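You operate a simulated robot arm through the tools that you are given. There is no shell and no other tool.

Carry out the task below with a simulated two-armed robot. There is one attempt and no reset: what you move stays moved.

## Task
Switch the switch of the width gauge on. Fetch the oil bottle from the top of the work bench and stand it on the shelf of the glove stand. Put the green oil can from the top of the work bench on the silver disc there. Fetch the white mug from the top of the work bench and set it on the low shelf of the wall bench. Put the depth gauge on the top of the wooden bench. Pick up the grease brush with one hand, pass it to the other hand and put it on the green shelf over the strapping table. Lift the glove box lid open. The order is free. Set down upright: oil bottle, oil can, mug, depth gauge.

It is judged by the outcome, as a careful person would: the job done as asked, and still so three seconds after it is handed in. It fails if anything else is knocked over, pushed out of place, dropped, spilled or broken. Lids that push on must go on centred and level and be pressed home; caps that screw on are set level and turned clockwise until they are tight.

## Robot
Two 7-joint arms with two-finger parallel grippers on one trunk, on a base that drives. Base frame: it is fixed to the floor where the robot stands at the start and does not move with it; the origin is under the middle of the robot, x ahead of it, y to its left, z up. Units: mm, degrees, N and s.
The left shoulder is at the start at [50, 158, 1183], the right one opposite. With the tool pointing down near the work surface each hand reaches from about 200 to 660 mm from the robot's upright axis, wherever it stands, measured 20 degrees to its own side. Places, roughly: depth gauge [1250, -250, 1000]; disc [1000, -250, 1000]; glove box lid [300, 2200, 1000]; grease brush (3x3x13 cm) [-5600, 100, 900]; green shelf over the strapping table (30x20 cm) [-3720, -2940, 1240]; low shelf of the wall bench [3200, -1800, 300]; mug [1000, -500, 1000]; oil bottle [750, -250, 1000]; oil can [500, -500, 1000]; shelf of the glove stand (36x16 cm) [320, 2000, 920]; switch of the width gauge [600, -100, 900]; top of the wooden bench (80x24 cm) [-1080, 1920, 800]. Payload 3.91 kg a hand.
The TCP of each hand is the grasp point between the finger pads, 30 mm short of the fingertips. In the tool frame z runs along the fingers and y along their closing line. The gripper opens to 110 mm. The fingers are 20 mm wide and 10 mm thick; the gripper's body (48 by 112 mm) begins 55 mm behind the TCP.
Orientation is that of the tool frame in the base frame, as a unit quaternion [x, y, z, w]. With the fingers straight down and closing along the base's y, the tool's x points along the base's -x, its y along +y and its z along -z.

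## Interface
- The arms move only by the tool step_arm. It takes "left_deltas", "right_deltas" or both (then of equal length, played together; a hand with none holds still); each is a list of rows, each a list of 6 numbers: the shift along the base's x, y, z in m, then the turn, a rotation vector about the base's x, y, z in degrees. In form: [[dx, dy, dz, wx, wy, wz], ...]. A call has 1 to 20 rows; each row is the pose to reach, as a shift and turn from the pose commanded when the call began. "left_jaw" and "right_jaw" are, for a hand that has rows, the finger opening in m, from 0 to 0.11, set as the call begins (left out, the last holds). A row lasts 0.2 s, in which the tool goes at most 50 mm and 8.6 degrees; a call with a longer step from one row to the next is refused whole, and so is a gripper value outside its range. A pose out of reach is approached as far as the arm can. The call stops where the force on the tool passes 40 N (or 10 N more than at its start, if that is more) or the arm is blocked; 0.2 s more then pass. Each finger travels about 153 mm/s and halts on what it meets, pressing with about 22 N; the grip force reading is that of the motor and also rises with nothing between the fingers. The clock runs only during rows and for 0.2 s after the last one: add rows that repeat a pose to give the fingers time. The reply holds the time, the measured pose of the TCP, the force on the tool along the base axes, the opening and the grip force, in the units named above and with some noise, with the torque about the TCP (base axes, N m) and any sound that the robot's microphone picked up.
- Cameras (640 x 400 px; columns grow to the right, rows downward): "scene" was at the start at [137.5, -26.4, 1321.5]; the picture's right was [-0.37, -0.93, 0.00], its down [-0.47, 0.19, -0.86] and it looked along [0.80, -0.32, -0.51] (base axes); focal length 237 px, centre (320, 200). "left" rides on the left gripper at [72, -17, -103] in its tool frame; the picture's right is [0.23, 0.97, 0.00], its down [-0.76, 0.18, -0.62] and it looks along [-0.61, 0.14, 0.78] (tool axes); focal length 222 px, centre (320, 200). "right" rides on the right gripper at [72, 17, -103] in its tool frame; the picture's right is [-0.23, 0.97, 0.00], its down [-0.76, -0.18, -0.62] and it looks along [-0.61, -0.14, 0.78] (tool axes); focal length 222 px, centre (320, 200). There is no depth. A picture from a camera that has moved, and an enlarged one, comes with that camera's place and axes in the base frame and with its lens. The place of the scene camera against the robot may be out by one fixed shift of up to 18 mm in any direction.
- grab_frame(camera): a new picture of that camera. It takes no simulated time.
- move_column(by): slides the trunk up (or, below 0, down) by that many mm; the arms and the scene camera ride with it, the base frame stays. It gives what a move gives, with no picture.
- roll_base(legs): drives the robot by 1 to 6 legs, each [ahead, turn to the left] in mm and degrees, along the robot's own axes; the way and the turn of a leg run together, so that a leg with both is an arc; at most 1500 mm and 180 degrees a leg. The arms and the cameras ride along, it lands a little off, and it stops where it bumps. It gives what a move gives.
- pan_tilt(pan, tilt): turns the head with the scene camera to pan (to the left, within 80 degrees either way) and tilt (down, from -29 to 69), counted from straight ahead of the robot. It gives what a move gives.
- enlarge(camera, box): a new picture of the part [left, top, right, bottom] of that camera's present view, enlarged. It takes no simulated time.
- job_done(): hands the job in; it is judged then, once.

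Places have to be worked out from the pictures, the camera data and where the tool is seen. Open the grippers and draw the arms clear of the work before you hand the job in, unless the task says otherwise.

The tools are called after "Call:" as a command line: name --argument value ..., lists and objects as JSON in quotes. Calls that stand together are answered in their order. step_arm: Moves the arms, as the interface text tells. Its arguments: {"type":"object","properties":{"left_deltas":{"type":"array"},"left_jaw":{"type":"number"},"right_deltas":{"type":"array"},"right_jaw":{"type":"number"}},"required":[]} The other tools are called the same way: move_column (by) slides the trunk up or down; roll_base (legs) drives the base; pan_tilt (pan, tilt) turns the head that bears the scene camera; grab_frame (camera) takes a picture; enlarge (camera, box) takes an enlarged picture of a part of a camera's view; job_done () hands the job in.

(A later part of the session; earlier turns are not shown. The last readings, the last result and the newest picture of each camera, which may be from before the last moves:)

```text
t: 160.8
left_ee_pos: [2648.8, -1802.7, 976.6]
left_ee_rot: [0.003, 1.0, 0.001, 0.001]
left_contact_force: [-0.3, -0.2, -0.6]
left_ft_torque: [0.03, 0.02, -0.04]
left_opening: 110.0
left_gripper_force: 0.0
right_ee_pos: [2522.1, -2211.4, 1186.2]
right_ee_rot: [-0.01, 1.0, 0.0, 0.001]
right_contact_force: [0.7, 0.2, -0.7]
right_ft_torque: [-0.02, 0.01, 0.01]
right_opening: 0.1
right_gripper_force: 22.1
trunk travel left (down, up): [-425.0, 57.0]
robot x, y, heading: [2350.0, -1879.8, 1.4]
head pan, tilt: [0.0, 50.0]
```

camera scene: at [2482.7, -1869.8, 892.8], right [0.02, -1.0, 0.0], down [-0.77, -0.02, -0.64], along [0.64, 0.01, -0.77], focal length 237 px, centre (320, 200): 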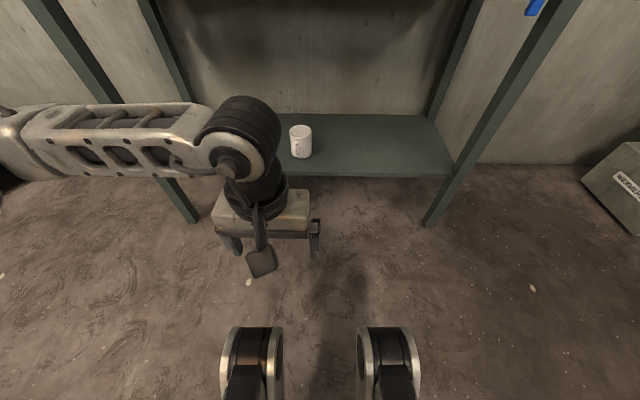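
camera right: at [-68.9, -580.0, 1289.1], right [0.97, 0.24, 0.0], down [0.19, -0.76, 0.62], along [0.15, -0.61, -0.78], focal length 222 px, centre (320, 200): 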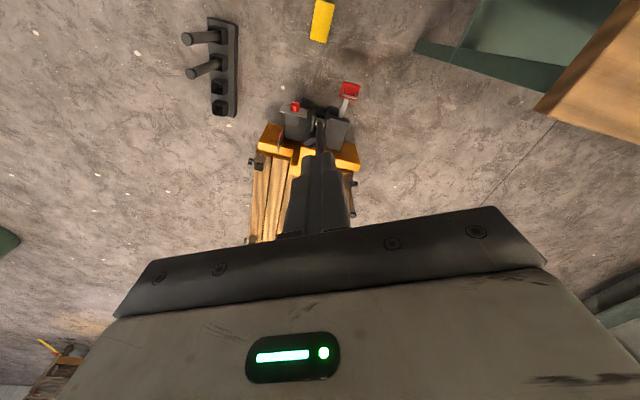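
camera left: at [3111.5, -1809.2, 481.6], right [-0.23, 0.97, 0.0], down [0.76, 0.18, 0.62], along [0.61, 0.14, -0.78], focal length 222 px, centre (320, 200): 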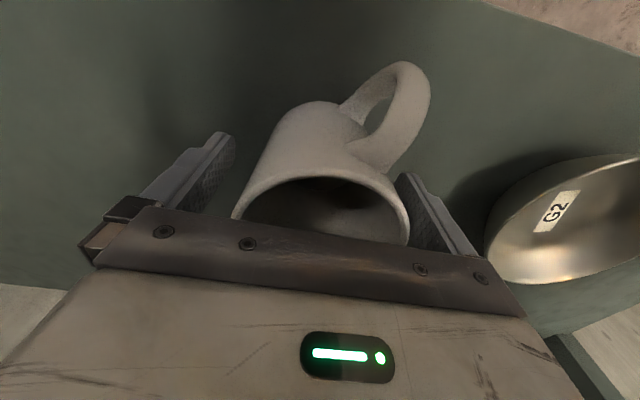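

The mug stands on the low shelf. I raise the left hand again and drive back to the bench's right side, in front of the depth gauge.

Call:
step_arm --left_deltas '[[0, 0.01, 0.04, 0, 0, 0], [0, 0.02, 0.08, 0, 0, 0], [0, 0.03, 0.12, 0, 0, 0], [0, 0.04, 0.16, 0, 0, 0], [0, 0.05, 0.2, 0, 0, 0]]' --left_jaw 0.08

Call:
roll_base --legs '[[0, 137], [1400, 0], [0, -48.4]]'

Call:
pan_tilt --pan 0 --tilt 45

Call:
grab_frame --camera "scene"

```text
t: 162.0
left_ee_pos: [2649.6, -1753.7, 1178.7]
left_ee_rot: [0.004, 1.0, 0.0, 0.001]
left_contact_force: [-0.7, 0.5, -0.2]
left_ft_torque: [0.02, -0.01, 0.01]
left_opening: 80.1
left_gripper_force: 0.0
right_ee_pos: [2521.2, -2211.5, 1186.2]
right_ee_rot: [-0.01, 1.0, 0.001, 0.002]
right_contact_force: [-0.3, -0.1, 0.2]
right_ft_torque: [0.0, -0.02, -0.03]
right_opening: 0.0
right_gripper_force: 21.5
trunk travel left (down, up): [-425.0, 57.0]
robot x, y, heading: [2354.1, -1877.7, 1.5]
head pan, tilt: [0.0, 50.0]
```

```text
t: 176.7
left_ee_pos: [1266.6, -569.7, 1178.7]
left_ee_rot: [-0.674, 0.739, 0.001, 0.0]
left_contact_force: [0.2, 0.0, -0.3]
left_ft_torque: [-0.01, 0.0, 0.0]
left_opening: 79.7
left_gripper_force: 0.1
right_ee_pos: [1712.5, -733.7, 1185.9]
right_ee_rot: [-0.685, 0.729, 0.001, -0.001]
right_contact_force: [0.2, -0.9, 0.7]
right_ft_torque: [0.0, -0.01, -0.03]
right_opening: 0.0
right_gripper_force: 21.8
trunk travel left (down, up): [-425.0, 57.0]
robot x, y, heading: [1364.7, -875.4, 86.2]
head pan, tilt: [0.0, 50.0]
```

```text
t: 177.3
left_ee_pos: [1266.3, -567.5, 1178.5]
left_ee_rot: [-0.675, 0.738, 0.0, 0.001]
left_contact_force: [0.6, -0.1, -1.3]
left_ft_torque: [0.01, 0.0, 0.01]
left_opening: 79.9
left_gripper_force: 0.1
right_ee_pos: [1712.8, -734.6, 1185.9]
right_ee_rot: [-0.684, 0.729, 0.0, 0.001]
right_contact_force: [-0.6, -0.3, -0.2]
right_ft_torque: [-0.02, -0.03, 0.04]
right_opening: 0.0
right_gripper_force: 21.9
trunk travel left (down, up): [-425.0, 57.0]
robot x, y, heading: [1366.6, -875.1, 86.5]
head pan, tilt: [0.0, 45.0]
```

```text
taken
camera scene: at [1388.5, -748.3, 1299.7], right [1.0, -0.06, 0.0], down [-0.04, -0.71, -0.71], along [0.04, 0.71, -0.71], focal length 237 px, centre (320, 200)
```

scene: 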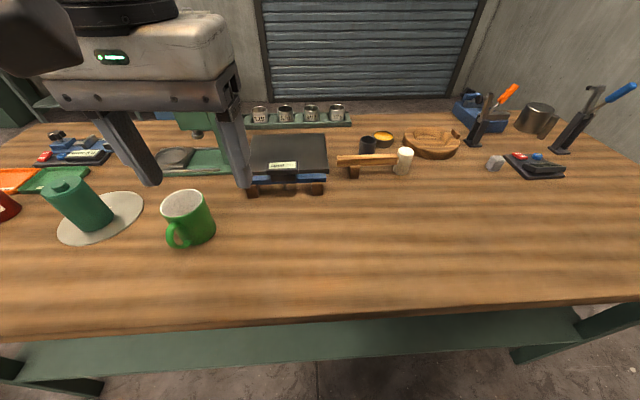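

I zoom on the depth gauge from here.

Call:
enlarge --camera "scene" --box '[220, 110, 360, 220]'

Call:
grab_frame --camera "left"

```text
3.64 times, centred on (290, 165) of scene
camera zoom: at [1388.5, -748.3, 1299.7], right [1.0, -0.06, 0.0], down [-0.04, -0.71, -0.71], along [0.04, 0.71, -0.71], focal length 861 px, centre (429, 327)
```

zoom: 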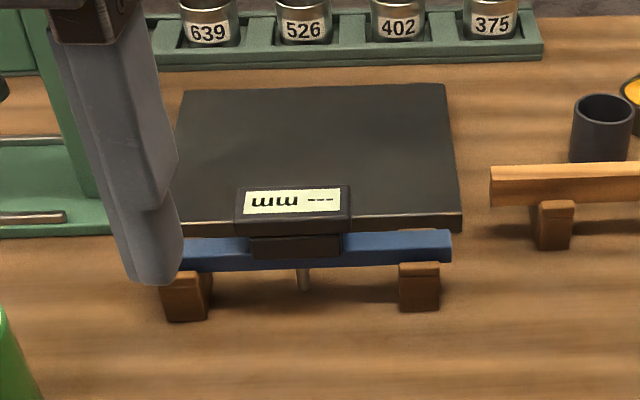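

```text
taken
camera left: at [1275.2, -642.9, 1282.9], right [-0.99, -0.14, 0.0], down [-0.11, 0.77, 0.62], along [-0.09, 0.62, -0.78], focal length 222 px, centre (320, 200)
```

left: 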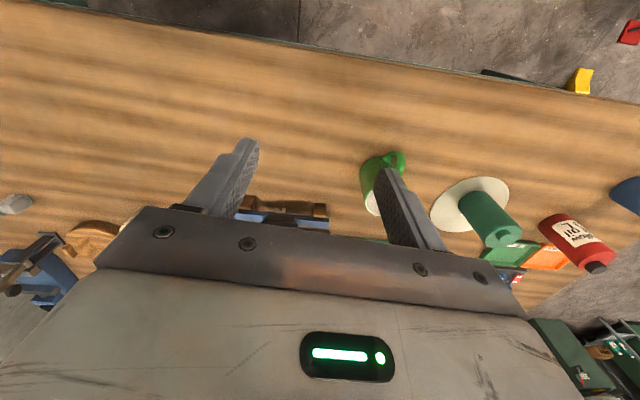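

The depth gauge is a blue bar (~190 mm) with a readout and a probe pin, on two wooden feet or blocks. I bring the left hand's camera nearer to see how it is built.

Call:
step_arm --left_deltas '[[0.01, 0.03, -0.02, 0, 0, 0], [0.02, 0.06, -0.04, 0, 0, 0], [0.03, 0.09, -0.06, 0, 0, 0], [0.045, 0.11, -0.08, 0, 0, 0], [0.06, 0.13, -0.1, 0, 0, 0], [0.06, 0.13, -0.12, 0, 0, 0], [0.06, 0.13, -0.12, 0, 0, 0]]' --left_jaw 0.11

Call:
grab_frame --camera "left"

Call:
enlarge --camera "scene" --box '[220, 110, 360, 220]'

```text
t: 178.9
left_ee_pos: [1328.2, -437.3, 1058.0]
left_ee_rot: [-0.675, 0.738, 0.0, 0.001]
left_contact_force: [0.1, -0.6, -0.1]
left_ft_torque: [-0.02, 0.01, 0.0]
left_opening: 110.0
left_gripper_force: 0.1
right_ee_pos: [1712.7, -733.2, 1186.5]
right_ee_rot: [-0.685, 0.729, 0.0, 0.001]
right_contact_force: [0.5, 0.0, 0.6]
right_ft_torque: [0.02, -0.01, -0.02]
right_opening: 0.2
right_gripper_force: 22.1
trunk travel left (down, up): [-425.0, 57.0]
robot x, y, heading: [1366.6, -876.9, 86.4]
head pan, tilt: [0.0, 45.0]
```

```text
taken
camera left: at [1336.9, -511.1, 1163.0], right [-0.99, -0.14, 0.0], down [-0.11, 0.77, 0.62], along [-0.09, 0.62, -0.78], focal length 222 px, centre (320, 200)
```

left: 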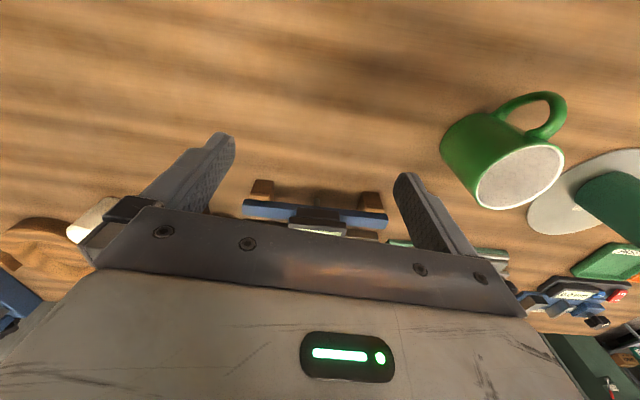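

```text
3.64 times, centred on (290, 165) of scene
camera zoom: at [1388.6, -748.3, 1299.7], right [1.0, -0.06, 0.0], down [-0.04, -0.71, -0.71], along [0.04, 0.71, -0.71], focal length 861 px, centre (429, 327)
```

zoom: 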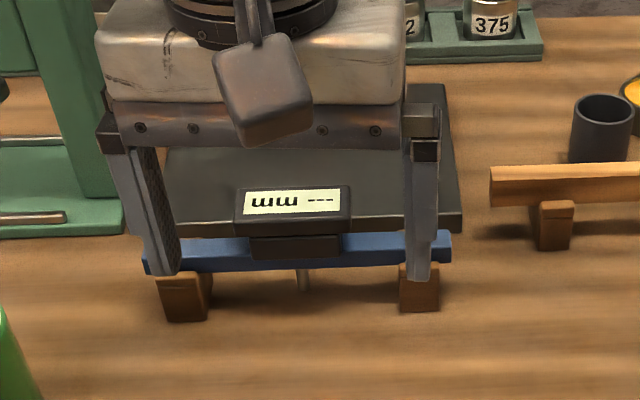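

Call:
enlarge --camera "left" --box '[225, 165, 405, 255]'

```text
3.56 times, centred on (315, 210) of left
camera zoom: at [1336.9, -511.1, 1163.0], right [-0.99, -0.14, 0.0], down [-0.11, 0.77, 0.62], along [-0.09, 0.62, -0.78], focal length 790 px, centre (338, 164)
```

zoom: 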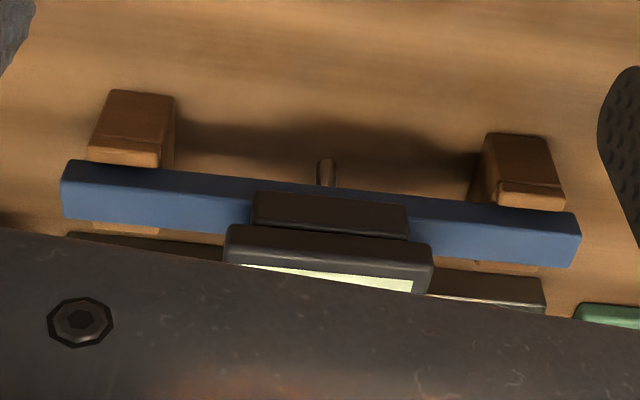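

I tilt the left hand forward and lower it a bit so its camera sees the gauge from the side.

Call:
step_arm --left_deltas '[[0, -0.01, -0.015, 7, -0.4, 0], [0, -0.02, -0.03, 14, -0.8, 0], [0, -0.03, -0.05, 21, -1.3, 0], [0, -0.035, -0.07, 28, -1.7, 0], [0, -0.04, -0.09, 34.9, -2.2, 0], [0, -0.04, -0.1, 34.9, -2.2, 0]]'

Call:
grab_frame --camera "left"

Call:
enlarge --camera "left" --box '[220, 60, 400, 200]'

```text
t: 180.3
left_ee_pos: [1326.2, -480.1, 959.8]
left_ee_rot: [-0.643, 0.704, 0.208, 0.218]
left_contact_force: [0.0, 0.2, 0.4]
left_ft_torque: [0.01, -0.03, 0.01]
left_opening: 109.9
left_gripper_force: 0.1
right_ee_pos: [1713.1, -733.3, 1185.4]
right_ee_rot: [-0.685, 0.729, 0.0, 0.0]
right_contact_force: [0.5, 0.3, 1.3]
right_ft_torque: [-0.02, -0.03, 0.01]
right_opening: 0.2
right_gripper_force: 22.0
trunk travel left (down, up): [-425.0, 57.0]
robot x, y, heading: [1364.0, -877.6, 86.5]
head pan, tilt: [0.0, 45.0]
```

```text
taken
camera left: at [1331.2, -599.3, 1002.4], right [-0.99, -0.1, -0.12], down [-0.14, 0.28, 0.95], along [-0.06, 0.96, -0.29], focal length 222 px, centre (320, 200)
```

left: 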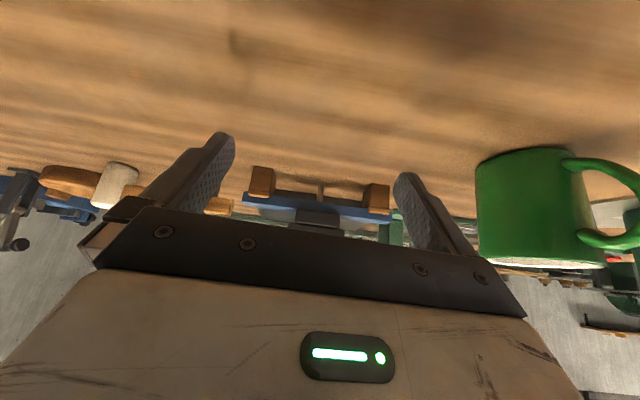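

```text
2.86 times, centred on (310, 130) of left
camera zoom: at [1331.2, -599.3, 1002.4], right [-0.99, -0.1, -0.12], down [-0.14, 0.28, 0.95], along [-0.06, 0.96, -0.29], focal length 635 px, centre (349, 400)
```

zoom: 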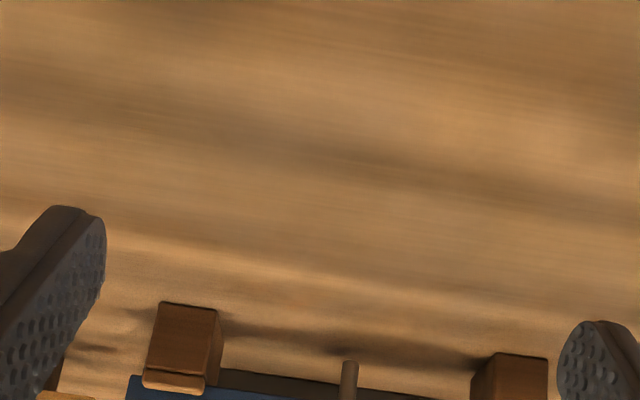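

Call:
enlarge --camera "left" --box '[230, 150, 400, 250]'

```text
3.76 times, centred on (315, 200) of left
camera zoom: at [1331.2, -599.3, 1002.4], right [-0.99, -0.1, -0.12], down [-0.14, 0.28, 0.95], along [-0.06, 0.96, -0.29], focal length 836 px, centre (339, 200)
```

zoom: 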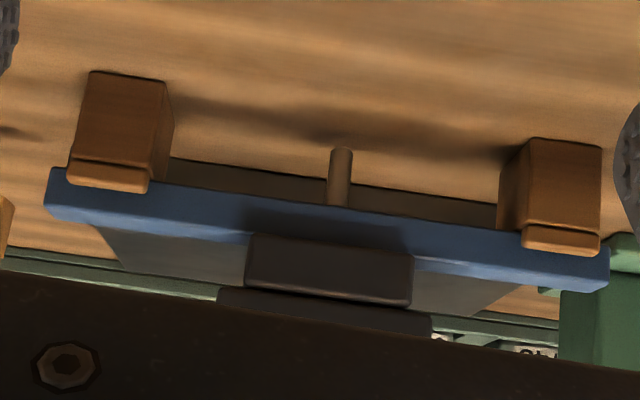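

The blue bar rests in notched wooden blocks; the readout (≈83 mm wide, z≈950–968, centre near [1330, -296]) can be gripped from above along x. I bring the left hand back up and turn the base left so the right arm can take the gauge.

Call:
step_arm --left_deltas '[[0, 0, 0.03, -7, 0.4, 0], [0, -0.01, 0.06, -14, 0.8, 0], [0, -0.02, 0.1, -21, 1.3, 0], [0, -0.03, 0.14, -28, 1.7, 0], [0, -0.04, 0.18, -34.9, 2.2, 0], [0, -0.05, 0.22, -34.9, 2.2, 0]]' --left_jaw 0.08

Call:
roll_base --legs '[[0, 27]]'

Call:
grab_frame --camera "scene"

```text
t: 181.7
left_ee_pos: [1326.0, -528.4, 1182.0]
left_ee_rot: [-0.674, 0.739, 0.0, 0.0]
left_contact_force: [0.5, -0.8, 0.7]
left_ft_torque: [0.0, -0.02, -0.01]
left_opening: 80.1
left_gripper_force: 0.2
right_ee_pos: [1712.9, -734.5, 1185.9]
right_ee_rot: [-0.684, 0.729, 0.0, 0.0]
right_contact_force: [0.3, 0.2, 0.6]
right_ft_torque: [0.02, 0.0, 0.04]
right_opening: 0.0
right_gripper_force: 22.0
trunk travel left (down, up): [-425.0, 57.0]
robot x, y, heading: [1370.3, -874.5, 86.6]
head pan, tilt: [0.0, 45.0]
```

```text
t: 183.4
left_ee_pos: [1175.1, -581.9, 1181.5]
left_ee_rot: [0.825, -0.565, 0.0, -0.002]
left_contact_force: [-0.4, -1.1, -0.4]
left_ft_torque: [-0.04, 0.02, 0.0]
left_opening: 79.9
left_gripper_force: 0.1
right_ee_pos: [1613.2, -595.6, 1186.0]
right_ee_rot: [0.833, -0.554, -0.001, 0.0]
right_contact_force: [-0.3, -0.9, -0.5]
right_ft_torque: [0.02, -0.02, -0.01]
right_opening: 0.0
right_gripper_force: 22.4
trunk travel left (down, up): [-425.0, 57.0]
robot x, y, heading: [1366.1, -876.7, 113.0]
head pan, tilt: [0.0, 45.0]
```

```text
taken
camera scene: at [1333.8, -757.5, 1299.7], right [0.92, 0.39, 0.0], down [0.28, -0.65, -0.71], along [-0.27, 0.65, -0.71], focal length 237 px, centre (320, 200)
```

scene: 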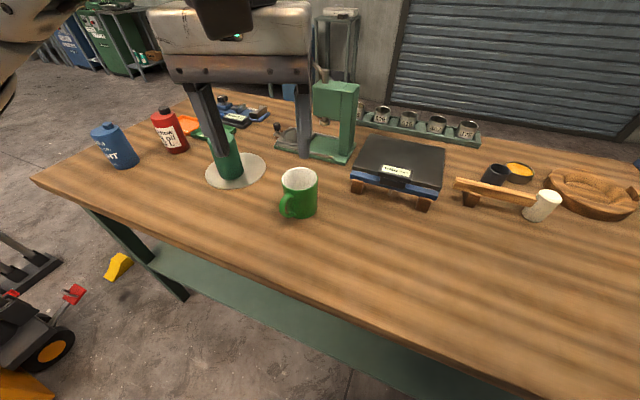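

The base is at heading 113°. I swing the left hand aside and bring the right hand, jaws open and turned to close along x, above the gauge at a safe height.

Call:
step_arm --right_deltas '[[-0.04, 0.016, 0, 0, 0, -3], [-0.08, 0.032, 0, 0, 0, -6], [-0.12, 0.048, -0.01, 0, 0, -9], [-0.16, 0.064, -0.02, 0, 0, -12], [-0.2, 0.08, -0.03, 0, 0, -15], [-0.24, 0.1, -0.04, 0, 0, -18], [-0.25, 0.14, -0.05, 0, 0, -22.7], [-0.26, 0.18, -0.06, 0, 0, -22.7], [-0.27, 0.22, -0.08, 0, 0, -22.7], [-0.275, 0.25, -0.09, 0, 0, -22.7]]' --right_jaw 0.11 --left_deltas '[[-0.02, -0.01, 0, 0, 0, 0], [-0.04, -0.02, 0, 0, 0, 0], [-0.06, -0.03, 0, 0, 0, 0], [-0.08, -0.035, 0, 0, 0, 0], [-0.1, -0.043, 0, 0, 0, 0], [-0.12, -0.05, 0, 0, 0, 0], [-0.14, -0.06, 0, 0, 0, 0], [-0.15, -0.065, 0, 0, 0, 0], [-0.15, -0.065, 0, 0, 0, 0], [-0.15, -0.065, 0, 0, 0, 0]]'

Call:
grab_frame --camera "right"

Call:
grab_frame --camera "scene"

```text
t: 185.7
left_ee_pos: [1024.0, -647.3, 1181.7]
left_ee_rot: [0.825, -0.565, -0.001, -0.001]
left_contact_force: [0.1, 0.0, 0.2]
left_ft_torque: [0.0, -0.02, 0.03]
left_opening: 80.3
left_gripper_force: 0.0
right_ee_pos: [1336.8, -342.3, 1095.9]
right_ee_rot: [-0.707, 0.708, 0.001, 0.0]
right_contact_force: [0.0, 0.3, -1.4]
right_ft_torque: [-0.02, 0.0, 0.04]
right_opening: 110.0
right_gripper_force: 0.0
trunk travel left (down, up): [-425.0, 57.0]
robot x, y, heading: [1367.9, -878.2, 113.0]
head pan, tilt: [0.0, 45.0]
```

```text
taken
camera right: at [1320.6, -414.9, 1200.6], right [-0.97, 0.23, 0.0], down [0.18, 0.76, 0.62], along [0.14, 0.61, -0.78], focal length 222 px, centre (320, 200)
```

right: 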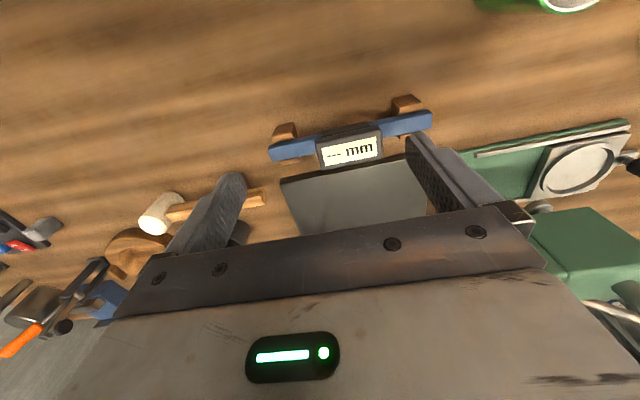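

```text
taken
camera scene: at [1334.0, -757.0, 1299.7], right [0.92, 0.39, 0.0], down [0.27, -0.65, -0.71], along [-0.27, 0.65, -0.71], focal length 237 px, centre (320, 200)
```

scene: 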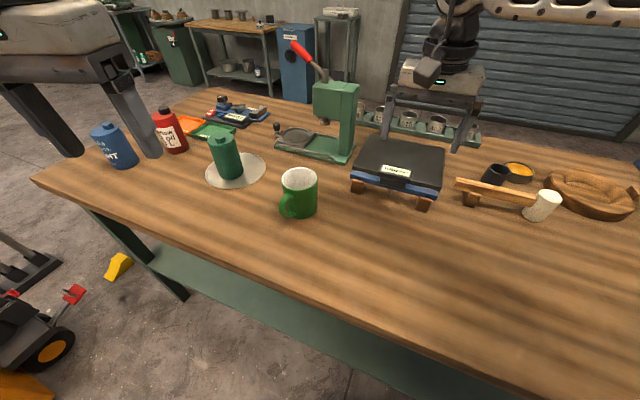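

The right arm reaches well this way. I zoom in on the gauge in the right camera to get its place and orientation.

Call:
enlarge --camera "right" --box '[250, 80, 450, 200]'

```text
3.20 times, centred on (350, 140) of right
camera zoom: at [1320.6, -414.9, 1200.6], right [-0.97, 0.23, 0.0], down [0.18, 0.76, 0.62], along [0.14, 0.61, -0.78], focal length 711 px, centre (224, 392)
```

zoom: 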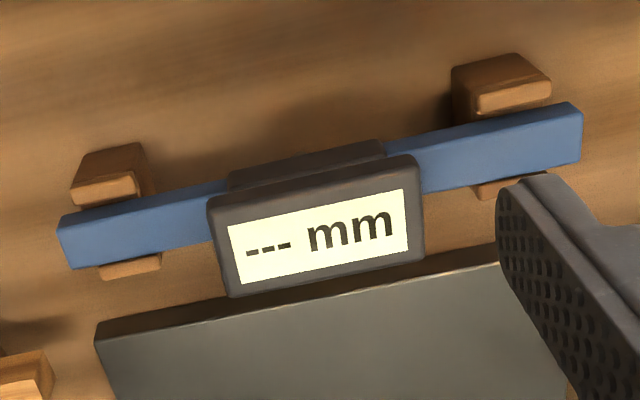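

Both hand cameras agree: gauge centre ≈[1312, -297], bar along x, 200 mm long. I move over it and lower to TCP z≈992 to check the finger positions around the readout.

Call:
step_arm --right_deltas '[[-0.0125, 0.0225, 0, 0, 0, 0], [-0.025, 0.045, -0.01, 0, 0, 0], [-0.025, 0.045, -0.04, 0, 0, 0], [-0.025, 0.045, -0.075, 0, 0, 0], [-0.025, 0.045, -0.104, 0, 0, 0], [-0.025, 0.045, -0.104, 0, 0, 0]]'

Call:
grab_frame --camera "right"

Call:
enlarge --camera "scene" --box '[330, 80, 510, 220]'

```text
t: 187.1
left_ee_pos: [1024.7, -647.7, 1182.0]
left_ee_rot: [0.825, -0.565, -0.001, 0.0]
left_contact_force: [1.2, -0.6, 0.2]
left_ft_torque: [-0.01, -0.01, -0.01]
left_opening: 79.9
left_gripper_force: 0.0
right_ee_pos: [1356.8, -324.6, 1008.7]
right_ee_rot: [-0.707, 0.707, 0.0, 0.0]
right_contact_force: [-0.8, 0.3, 0.3]
right_ft_torque: [0.01, 0.0, 0.01]
right_opening: 109.8
right_gripper_force: 0.0
right hand out of reach, approached as far as the arm can: row 1, 2, 3, 4, 5, 6
trunk travel left (down, up): [-425.0, 57.0]
robot x, y, heading: [1365.6, -876.7, 113.1]
head pan, tilt: [0.0, 45.0]
```

```text
taken
camera right: at [1339.8, -396.0, 1112.4], right [-0.97, 0.23, 0.0], down [0.18, 0.76, 0.62], along [0.14, 0.61, -0.78], focal length 222 px, centre (320, 200)
```

right: 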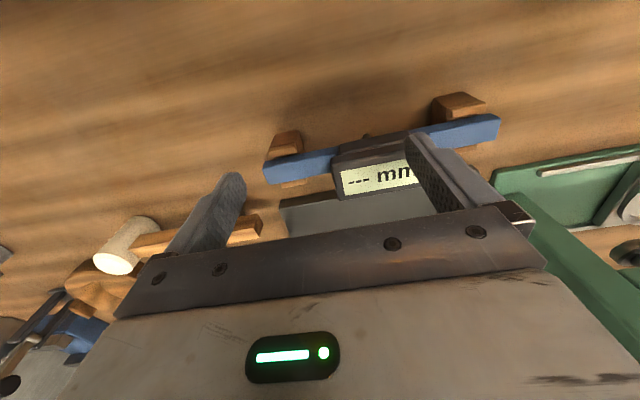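

```text
2.86 times, centred on (420, 150) of scene
camera zoom: at [1334.0, -757.6, 1299.7], right [0.92, 0.39, 0.0], down [0.27, -0.65, -0.71], along [-0.27, 0.65, -0.71], focal length 676 px, centre (34, 343)
```

zoom: 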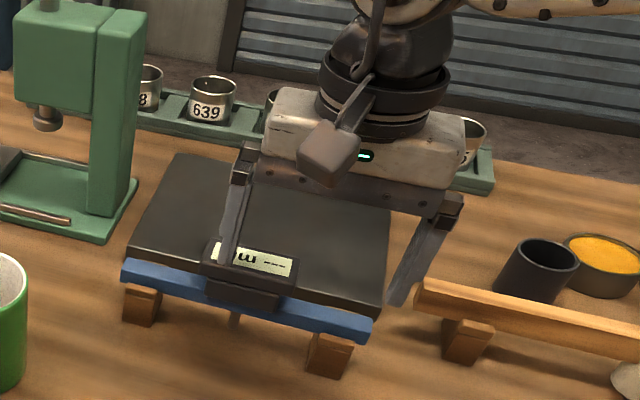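

The right arm can't reach that far, so the left arm will take the gauge (and later the bottle from the bench front). I raise and tuck the right hand, then turn the base to heading ≈73°.

Call:
step_arm --right_deltas '[[0, 0, 0.04, 0, 0, 0], [0, 0, 0.08, 0, 0, 0], [0.01, -0.02, 0.12, 0, 0, 4], [0.04, -0.05, 0.15, 0, 0, 8], [0.07, -0.08, 0.17, 0, 0, 12], [0.1, -0.11, 0.18, 0, 0, 16], [0.13, -0.14, 0.18, 0, 0, 20], [0.16, -0.17, 0.18, 0, 0, 22.7], [0.19, -0.2, 0.18, 0, 0, 22.7], [0.22, -0.23, 0.18, 0, 0, 22.7]]' --right_jaw 0.06

Call:
roll_base --legs '[[0, -40]]'

Call:
grab_frame --camera "left"

```text
refused: row 4 steps farther than a row can; nothing moved
```

```text
t: 189.3
left_ee_pos: [1257.4, -480.0, 1181.9]
left_ee_rot: [-0.576, 0.817, 0.001, 0.001]
left_contact_force: [0.4, 0.4, 0.1]
left_ft_torque: [0.01, 0.01, 0.02]
left_opening: 80.3
left_gripper_force: 0.0
right_ee_pos: [1721.1, -451.9, 1007.8]
right_ee_rot: [-0.417, 0.909, 0.001, 0.001]
right_contact_force: [-0.4, 0.0, -0.5]
right_ft_torque: [0.01, 0.02, -0.03]
right_opening: 110.1
right_gripper_force: 0.0
trunk travel left (down, up): [-425.0, 57.0]
robot x, y, heading: [1369.3, -879.3, 71.8]
head pan, tilt: [0.0, 45.0]
```

```text
taken
camera left: at [1247.8, -553.2, 1286.6], right [-0.99, 0.11, 0.0], down [0.09, 0.78, 0.62], along [0.07, 0.62, -0.78], focal length 222 px, centre (320, 200)
```

left: 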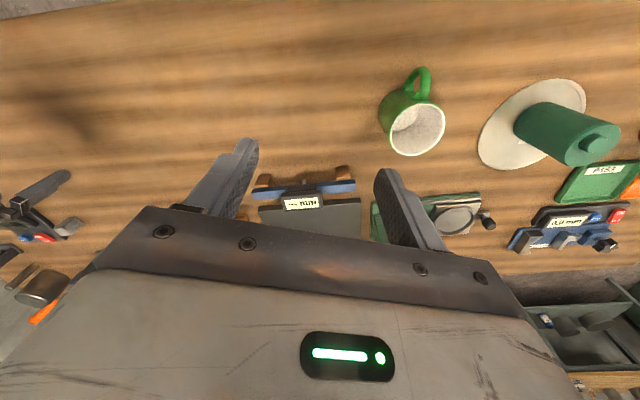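

That arm move was refused while the base still turned with the right hand low — I must not chain those. The gauge looks unmoved in the left view; I raise the right hand now and then check the whole bench.

Call:
step_arm --right_deltas '[[0, 0, 0.04, 0, 0, 0], [0, 0, 0.08, 0, 0, 0], [0, 0, 0.12, 0, 0, 0], [0, 0, 0.16, 0, 0, 0], [0, 0, 0.18, 0, 0, 0]]' --right_jaw 0.06

Call:
pan_tilt --pan 0 --tilt 40

Call:
grab_frame --camera "scene"

Call:
grab_frame --camera "right"

```text
t: 190.6
left_ee_pos: [1256.9, -478.9, 1182.2]
left_ee_rot: [-0.577, 0.817, 0.001, 0.001]
left_contact_force: [0.2, 0.9, 0.0]
left_ft_torque: [0.0, 0.01, -0.01]
left_opening: 79.8
left_gripper_force: 0.0
right_ee_pos: [1720.5, -455.9, 1188.7]
right_ee_rot: [-0.414, 0.91, 0.001, 0.001]
right_contact_force: [0.0, -0.7, 1.0]
right_ft_torque: [0.05, 0.0, 0.0]
right_opening: 60.1
right_gripper_force: 0.0
right hand out of reach, approached as far as the arm can: row 5
trunk travel left (down, up): [-425.0, 57.0]
robot x, y, heading: [1366.4, -874.3, 72.1]
head pan, tilt: [0.0, 45.0]
```

```text
t: 191.2
left_ee_pos: [1257.4, -479.2, 1182.7]
left_ee_rot: [-0.576, 0.817, 0.0, 0.001]
left_contact_force: [-0.7, 0.2, -0.6]
left_ft_torque: [0.0, -0.01, -0.02]
left_opening: 79.9
left_gripper_force: 0.0
right_ee_pos: [1721.5, -455.1, 1186.9]
right_ee_rot: [-0.416, 0.909, 0.003, 0.001]
right_contact_force: [-0.7, 0.6, 0.0]
right_ft_torque: [-0.03, 0.01, 0.01]
right_opening: 60.1
right_gripper_force: 0.0
trunk travel left (down, up): [-425.0, 57.0]
robot x, y, heading: [1370.2, -875.6, 72.3]
head pan, tilt: [0.0, 40.0]
```

```text
taken
camera scene: at [1419.8, -750.4, 1307.0], right [0.95, -0.31, 0.0], down [-0.2, -0.61, -0.77], along [0.24, 0.73, -0.64], focal length 237 px, centre (320, 200)
```

scene: 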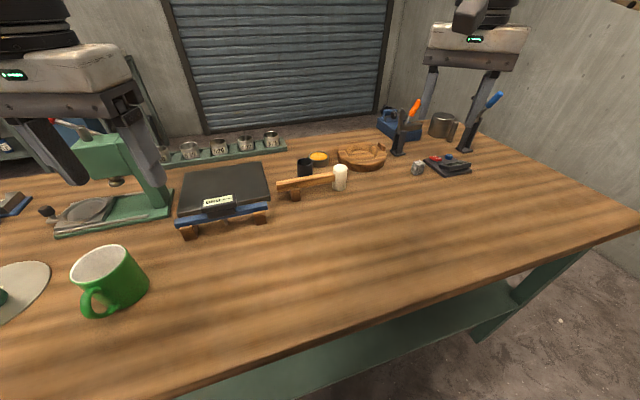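

```text
taken
camera right: at [1661.2, -499.1, 1291.0], right [-0.59, 0.81, 0.0], down [0.63, 0.46, 0.62], along [0.5, 0.37, -0.78], focal length 222 px, centre (320, 200)
```

right: 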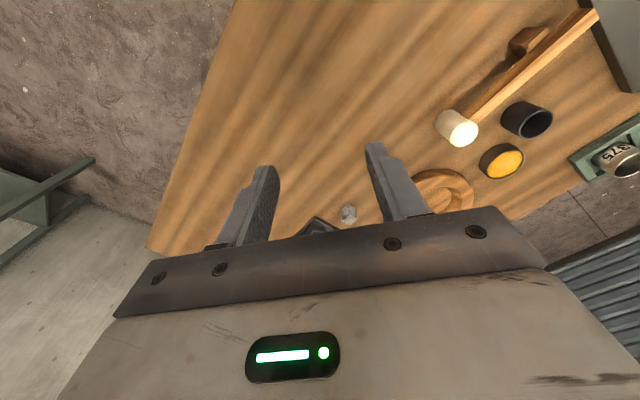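

Nothing on the bench was disturbed. I tuck the right hand, and bring the left hand (jaws open, turned to close along x) above the gauge.

Call:
step_arm --left_deltas '[[0.01, 0.03, -0.01, 0, 0, 3], [0.02, 0.06, -0.03, 0, 0, 6], [0.03, 0.09, -0.05, 0, 0, 9], [0.04, 0.12, -0.07, 0, 0, 12], [0.05, 0.15, -0.09, 0, 0, 16], [0.055, 0.18, -0.11, 0, 0, 19.6], [0.055, 0.18, -0.12, 0, 0, 19.6], [0.055, 0.18, -0.12, 0, 0, 19.6]]' --left_jaw 0.11 --right_deltas '[[0, -0.03, 0, 0, 0, 0], [0, -0.06, 0, 0, 0, 0], [0, -0.09, 0, 0, 0, 0], [0, -0.12, 0, 0, 0, 0], [0, -0.15, 0, 0, 0, 0], [0, -0.18, 0, 0, 0, 0], [0, -0.2, 0, 0, 0, 0], [0, -0.2, 0, 0, 0, 0]]'

Call:
grab_frame --camera "left"

Call:
enlarge --camera "left" --box '[220, 70, 420, 220]'

```text
t: 193.0
left_ee_pos: [1310.1, -299.2, 1060.7]
left_ee_rot: [-0.707, 0.707, 0.0, 0.0]
left_contact_force: [-0.5, -0.1, 0.1]
left_ft_torque: [-0.01, -0.01, 0.0]
left_opening: 109.9
left_gripper_force: 0.0
right_ee_pos: [1720.2, -656.8, 1187.8]
right_ee_rot: [-0.416, 0.909, 0.001, 0.0]
right_contact_force: [-0.5, -0.6, 0.3]
right_ft_torque: [0.0, 0.04, 0.0]
right_opening: 59.8
right_gripper_force: 0.0
trunk travel left (down, up): [-425.0, 57.0]
robot x, y, heading: [1366.2, -875.7, 72.0]
head pan, tilt: [0.0, 40.0]
```

```text
taken
camera left: at [1326.2, -371.2, 1166.3], right [-0.97, -0.23, 0.0], down [-0.18, 0.76, 0.62], along [-0.14, 0.61, -0.78], focal length 222 px, centre (320, 200)
```

left: 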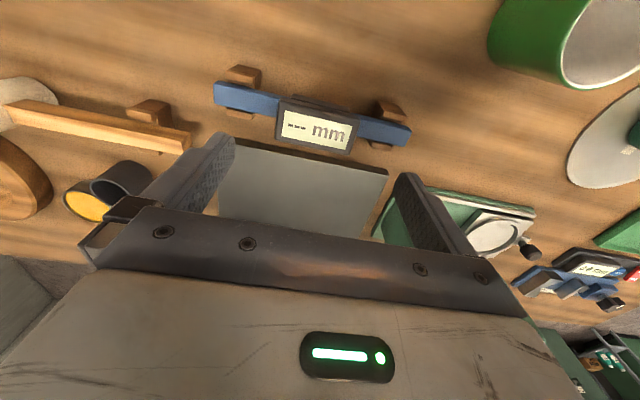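

```text
2.67 times, centred on (320, 145) of left
camera zoom: at [1326.2, -371.2, 1166.3], right [-0.97, -0.23, 0.0], down [-0.18, 0.76, 0.62], along [-0.14, 0.61, -0.78], focal length 592 px, centre (320, 347)
```

zoom: 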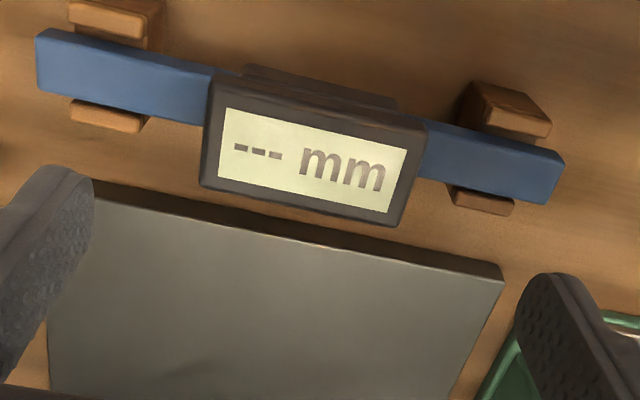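

Readout centre ≈[1312, -298, 965], bar parallel to x at y≈-296. I lower the open fingers either side of the readout to TCP z≈969, just above the bar.

Call:
step_arm --left_deltas '[[0.002, 0.002, -0.03, 0, 0, 0], [0.002, 0.002, -0.06, 0, 0, 0], [0.002, 0.002, -0.078, 0, 0, 0], [0.002, 0.002, -0.086, 0, 0, 0], [0.002, 0.002, -0.091, 0, 0, 0], [0.002, 0.002, -0.091, 0, 0, 0]]'

Call:
grab_frame --camera "left"

Call:
enlarge --camera "scene" --box '[130, 120, 310, 260]'

```text
t: 194.4
left_ee_pos: [1313.2, -296.1, 971.0]
left_ee_rot: [0.707, -0.707, -0.001, -0.001]
left_contact_force: [-0.4, 0.3, 1.1]
left_ft_torque: [0.02, -0.03, 0.02]
left_opening: 110.1
left_gripper_force: 0.0
right_ee_pos: [1719.8, -655.5, 1187.6]
right_ee_rot: [-0.416, 0.909, 0.001, 0.001]
right_contact_force: [0.4, 0.4, 0.3]
right_ft_torque: [0.01, 0.02, 0.0]
right_opening: 59.8
right_gripper_force: 0.1
trunk travel left (down, up): [-425.0, 57.0]
robot x, y, heading: [1364.6, -877.0, 71.9]
head pan, tilt: [0.0, 40.0]
```

```text
taken
camera left: at [1329.2, -369.4, 1075.1], right [-0.97, -0.23, 0.0], down [-0.18, 0.76, 0.62], along [-0.14, 0.61, -0.78], focal length 222 px, centre (320, 200)
```

left: 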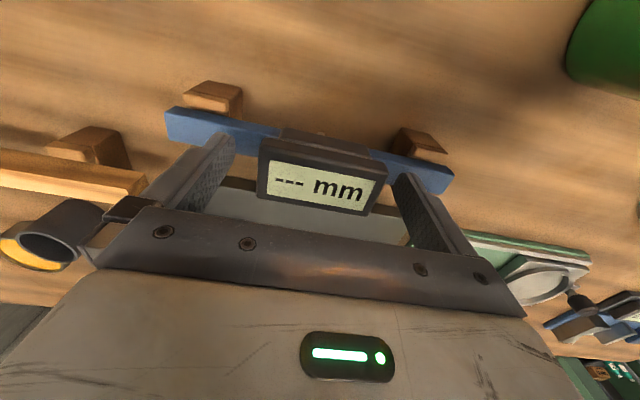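

```text
2.86 times, centred on (220, 190) of scene
camera zoom: at [1419.8, -750.4, 1307.0], right [0.95, -0.31, 0.0], down [-0.2, -0.61, -0.77], along [0.24, 0.73, -0.64], focal length 676 px, centre (606, 229)
```

zoom: 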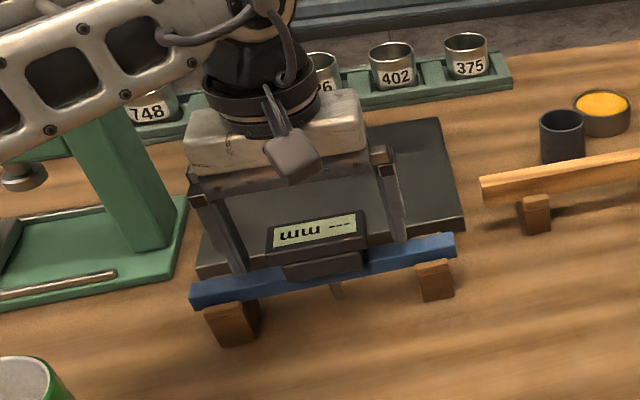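

The fingers straddle the readout with no contact. I close them on it.

Call:
step_arm --left_deltas '[[0, 0, -0.002, 0, 0, 0], [0, 0, -0.002, 0, 0, 0], [0, 0, -0.002, 0, 0, 0], [0, 0, -0.002, 0, 0, 0]]' --left_jaw 0.04

Call:
grab_frame --camera "left"

```text
t: 195.4
left_ee_pos: [1314.3, -297.7, 969.1]
left_ee_rot: [-0.707, 0.707, 0.001, 0.002]
left_contact_force: [-3.5, 2.5, 10.1]
left_ft_torque: [0.06, 0.53, -0.1]
left_opening: 75.9
left_gripper_force: 21.8
right_ee_pos: [1721.0, -656.5, 1188.0]
right_ee_rot: [-0.416, 0.91, 0.001, 0.002]
right_contact_force: [-0.7, -0.4, -1.2]
right_ft_torque: [0.0, 0.01, -0.01]
right_opening: 60.2
right_gripper_force: 0.0
trunk travel left (down, up): [-425.0, 57.0]
robot x, y, heading: [1369.2, -877.3, 72.2]
head pan, tilt: [0.0, 40.0]
```

```text
taken
camera left: at [1329.5, -370.0, 1074.5], right [-0.97, -0.23, 0.0], down [-0.18, 0.76, 0.63], along [-0.14, 0.61, -0.78], focal length 222 px, centre (320, 200)
```

left: 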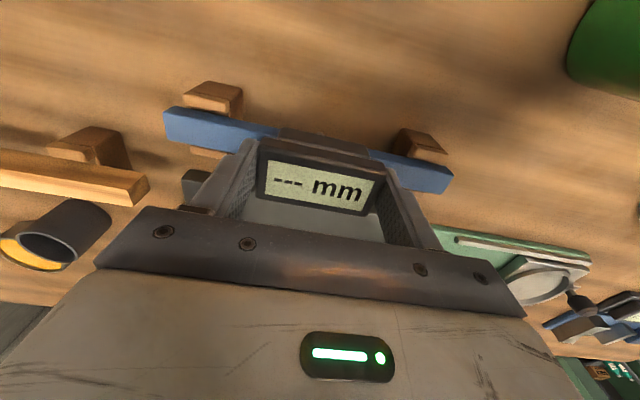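

Held at 76 mm. I lift slowly and look whether the wooden blocks come along.

Call:
step_arm --left_deltas '[[0, 0, 0.005, 0, 0, 0], [0, 0, 0.015, 0, 0, 0], [0, 0, 0.03, 0, 0, 0], [0, 0, 0.05, 0, 0, 0]]'

Call:
enlarge --camera "scene" --box '[130, 120, 310, 260]'

Call:
grab_frame --camera "left"

```text
t: 196.4
left_ee_pos: [1314.4, -297.2, 1018.7]
left_ee_rot: [-0.706, 0.708, -0.001, 0.001]
left_contact_force: [-0.2, -0.4, -2.5]
left_ft_torque: [0.02, 0.0, 0.05]
left_opening: 75.9
left_gripper_force: 22.3
right_ee_pos: [1722.5, -656.6, 1188.5]
right_ee_rot: [-0.417, 0.909, 0.001, 0.001]
right_contact_force: [0.2, -1.0, 0.6]
right_ft_torque: [0.0, -0.02, -0.01]
right_opening: 60.1
right_gripper_force: 0.1
trunk travel left (down, up): [-425.0, 57.0]
robot x, y, heading: [1369.3, -877.9, 72.0]
head pan, tilt: [0.0, 40.0]
```

```text
2.86 times, centred on (220, 190) of scene
camera zoom: at [1419.9, -750.4, 1307.0], right [0.95, -0.31, 0.0], down [-0.2, -0.61, -0.77], along [0.24, 0.73, -0.64], focal length 676 px, centre (606, 229)
```

zoom: 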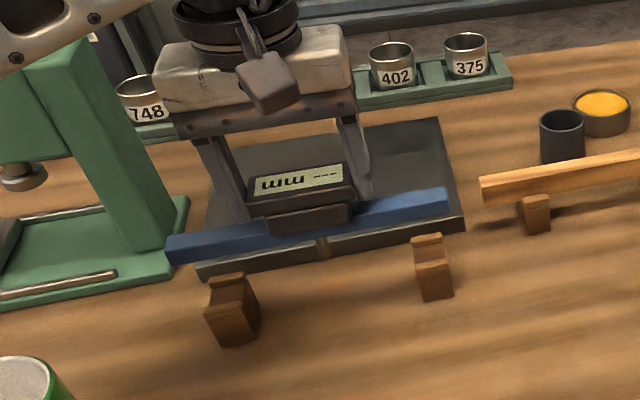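

```text
taken
camera left: at [1329.9, -369.3, 1123.8], right [-0.97, -0.23, 0.0], down [-0.18, 0.76, 0.62], along [-0.14, 0.61, -0.78], focal length 222 px, centre (320, 200)
```

left: 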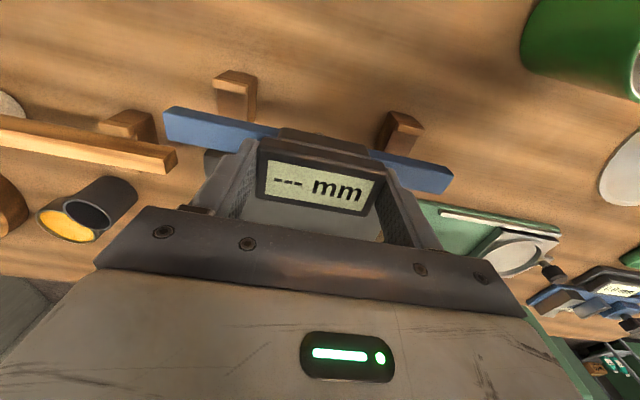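

The blocks stay behind: the gauge is just bar, readout and probe pin. I zoom in to measure the pin sticking out below the bar.

Call:
enlarge --camera "scene" --box '[165, 160, 265, 220]'

Call:
grab_frame --camera "right"

```text
6.40 times, centred on (215, 190) of scene
camera zoom: at [1419.9, -750.4, 1307.0], right [0.95, -0.31, 0.0], down [-0.2, -0.61, -0.77], along [0.24, 0.73, -0.64], focal length 1515 px, centre (992, 264)
```

zoom: 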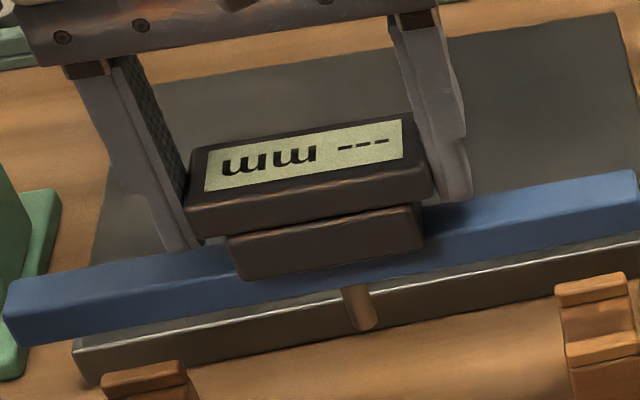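

```text
taken
camera right: at [1661.5, -699.6, 1291.6], right [-0.59, 0.81, 0.0], down [0.63, 0.46, 0.62], along [0.5, 0.37, -0.78], focal length 222 px, centre (320, 200)
```

right: 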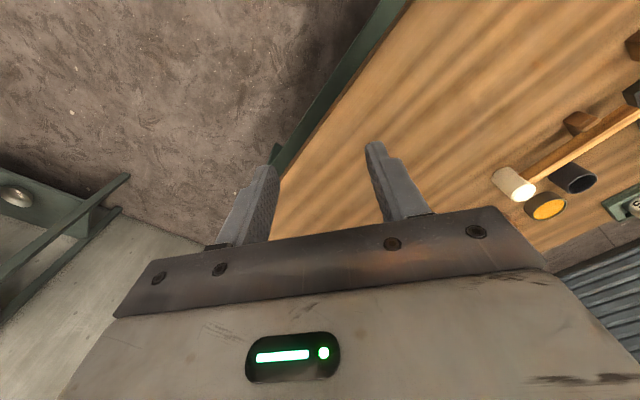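

The pin protrudes about 27 mm. I'll look at the wooden bench for how to set it upright. I lift the gauge to travel height and draw it in.

Call:
step_arm --left_deltas '[[0, 0, 0.04, 0, 0, 0], [0, 0, 0.08, 0, 0, 0], [-0.005, -0.02, 0.12, 0, 0, -3], [-0.015, -0.05, 0.14, 0, 0, -6], [-0.025, -0.08, 0.155, 0, 0, -9], [-0.035, -0.11, 0.165, 0, 0, -12], [-0.045, -0.14, 0.165, 0, 0, -15], [-0.055, -0.17, 0.165, 0, 0, -18]]'

Call:
grab_frame --camera "left"

```text
t: 198.2
left_ee_pos: [1258.9, -468.6, 1185.4]
left_ee_rot: [-0.586, 0.81, -0.001, 0.001]
left_contact_force: [-0.3, 0.1, -2.3]
left_ft_torque: [0.01, 0.0, 0.0]
left_opening: 75.6
left_gripper_force: 22.2
right_ee_pos: [1721.6, -656.5, 1190.0]
right_ee_rot: [-0.416, 0.909, 0.001, 0.001]
right_contact_force: [-0.7, 0.2, 0.2]
right_ft_torque: [0.01, -0.01, 0.0]
right_opening: 59.6
right_gripper_force: 0.0
trunk travel left (down, up): [-425.0, 57.0]
robot x, y, heading: [1366.1, -877.0, 72.2]
head pan, tilt: [0.0, 40.0]
```

```text
taken
camera left: at [1250.4, -542.2, 1289.7], right [-1.0, 0.09, 0.0], down [0.07, 0.78, 0.62], along [0.05, 0.62, -0.78], focal length 222 px, centre (320, 200)
```

left: 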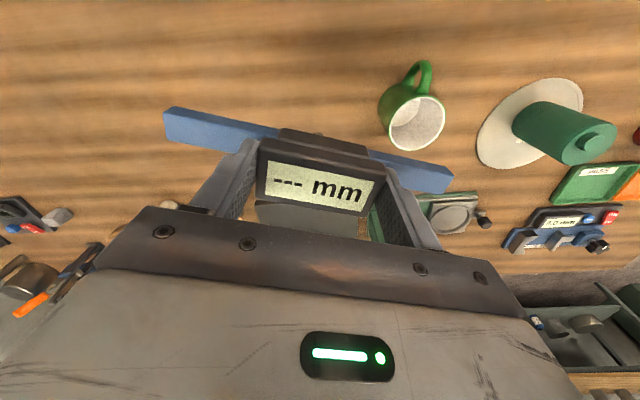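

The gauge is secure. I drive round: along the bench's right side to the far end, then up to its left side.

Call:
roll_base --legs '[[0, -75], [1430, 0], [0, 93]]'

```text
t: 212.4
left_ee_pos: [2524.4, -600.2, 1185.5]
left_ee_rot: [0.721, -0.693, 0.0, -0.001]
left_contact_force: [0.6, -0.1, -1.7]
left_ft_torque: [-0.01, 0.0, 0.0]
left_opening: 75.8
left_gripper_force: 21.9
right_ee_pos: [3023.6, -617.3, 1188.1]
right_ee_rot: [-0.57, 0.822, 0.002, 0.0]
right_contact_force: [0.9, -0.3, -0.3]
right_ft_torque: [-0.02, 0.0, 0.01]
right_opening: 59.9
right_gripper_force: 0.1
trunk travel left (down, up): [-425.0, 57.0]
robot x, y, heading: [2769.7, -947.9, 92.4]
head pan, tilt: [0.0, 40.0]
```

Call:
roll_base --legs '[[0, -4], [1450, 0], [150, 0], [0, 91.6], [1400, 0]]'

```text
t: 231.5
left_ee_pos: [1094.5, 351.6, 1183.9]
left_ee_rot: [1.0, 0.019, -0.001, 0.001]
left_contact_force: [-0.3, 0.2, -2.3]
left_ft_torque: [-0.01, 0.04, 0.0]
left_opening: 75.7
left_gripper_force: 21.8
right_ee_pos: [1112.0, 850.2, 1187.9]
right_ee_rot: [0.984, -0.179, -0.001, 0.001]
right_contact_force: [0.1, 0.2, 0.6]
right_ft_torque: [0.03, -0.01, 0.0]
right_opening: 60.3
right_gripper_force: 0.0
trunk travel left (down, up): [-425.0, 57.0]
robot x, y, heading: [1440.6, 594.6, -177.8]
head pan, tilt: [0.0, 40.0]
```

I head diagonally toward the wooden bench at [-1080, 1920].

Call:
roll_base --legs '[[0, -19], [1200, 0], [1100, 0], [0, -73]]'

Call:
pan_tilt --pan 0 --tilt 40

Call:
grab_frame --camera "scene"

```text
t: 247.2
left_ee_pos: [-1021.5, 1716.4, 1185.7]
left_ee_rot: [0.708, -0.707, 0.0, -0.001]
left_contact_force: [0.2, -0.2, -2.8]
left_ft_torque: [0.01, 0.0, -0.01]
left_opening: 75.8
left_gripper_force: 21.9
right_ee_pos: [-523.4, 1682.5, 1187.4]
right_ee_rot: [-0.554, 0.833, 0.001, -0.001]
right_contact_force: [1.0, 0.2, -0.1]
right_ft_torque: [0.03, -0.01, -0.01]
right_opening: 59.8
right_gripper_force: 0.1
trunk travel left (down, up): [-425.0, 57.0]
robot x, y, heading: [-792.6, 1359.9, 90.2]
head pan, tilt: [0.0, 40.0]
```

```text
t: 247.8
left_ee_pos: [-1021.4, 1718.6, 1185.2]
left_ee_rot: [0.708, -0.707, -0.001, -0.002]
left_contact_force: [0.1, 0.0, -1.2]
left_ft_torque: [-0.01, 0.01, 0.0]
left_opening: 75.5
left_gripper_force: 21.7
right_ee_pos: [-523.4, 1681.8, 1187.3]
right_ee_rot: [-0.554, 0.832, 0.001, 0.0]
right_contact_force: [0.3, 0.9, -0.6]
right_ft_torque: [-0.01, 0.01, 0.0]
right_opening: 60.2
right_gripper_force: 0.1
trunk travel left (down, up): [-425.0, 57.0]
robot x, y, heading: [-792.7, 1362.8, 90.1]
head pan, tilt: [0.0, 40.0]
```

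```text
taken
camera scene: at [-777.5, 1494.3, 1307.0], right [1.0, 0.0, 0.0], down [0.0, -0.64, -0.77], along [0.0, 0.77, -0.64], focal length 237 px, centre (320, 200)
```

scene: 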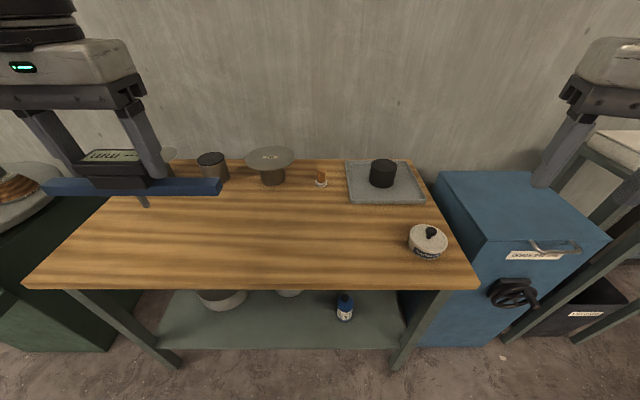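

I'm in front of the wooden bench; the front part (x≈-1450…-550, y≈1790–2040) is free. I move the gauge over [-1000, 1900] and come down to view the pin against the bench top.

Call:
step_arm --left_deltas '[[0.005, 0.04, 0, 0, 0, 0], [0.01, 0.08, -0.01, 0, 0, 0], [0.015, 0.12, -0.03, 0, 0, 0], [0.02, 0.16, -0.06, 0, 0, 0], [0.021, 0.183, -0.1, 0, 0, 0], [0.021, 0.183, -0.14, 0, 0, 0], [0.021, 0.183, -0.18, 0, 0, 0], [0.021, 0.183, -0.22, 0, 0, 0], [0.021, 0.183, -0.25, 0, 0, 0]]'

Call:
grab_frame --camera "scene"

Call:
enlarge --camera "scene" --box '[120, 130, 300, 270]'

Call:
grab_frame --camera "left"

```text
refused: row 4 steps farther than a row can; nothing moved
```

```text
taken
camera scene: at [-777.5, 1494.3, 1307.0], right [1.0, 0.0, 0.0], down [0.0, -0.64, -0.77], along [0.0, 0.77, -0.64], focal length 237 px, centre (320, 200)
```

scene: 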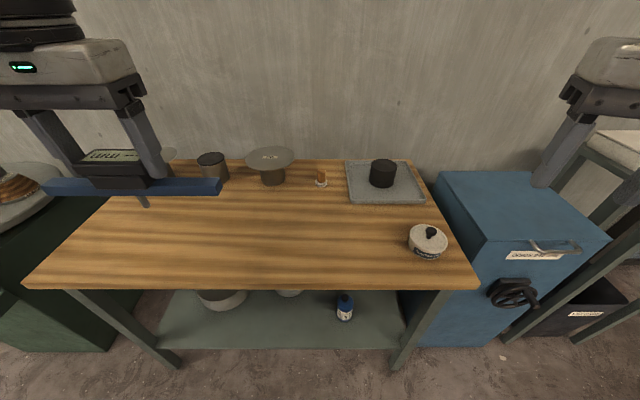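

```text
2.86 times, centred on (210, 200) of scene
camera zoom: at [-777.5, 1494.3, 1307.0], right [1.0, 0.0, 0.0], down [0.0, -0.64, -0.77], along [0.0, 0.77, -0.64], focal length 676 px, centre (634, 200)
```

zoom: 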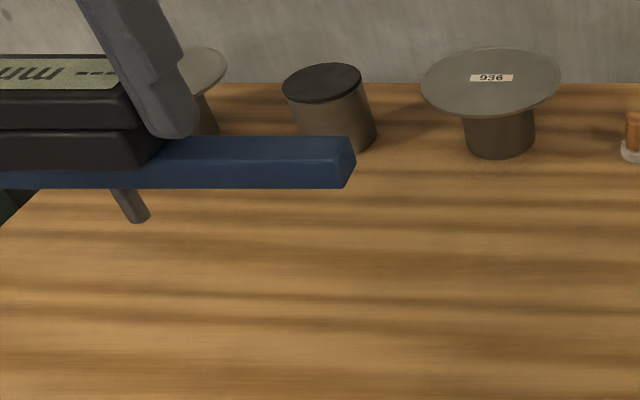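

```text
taken
camera left: at [-1005.8, 1644.7, 1289.5], right [-0.97, -0.23, 0.0], down [-0.18, 0.76, 0.62], along [-0.14, 0.61, -0.78], focal length 222 px, centre (320, 200)
```

left: 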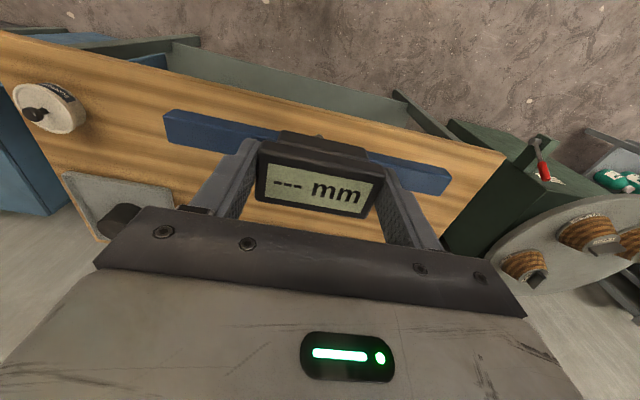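

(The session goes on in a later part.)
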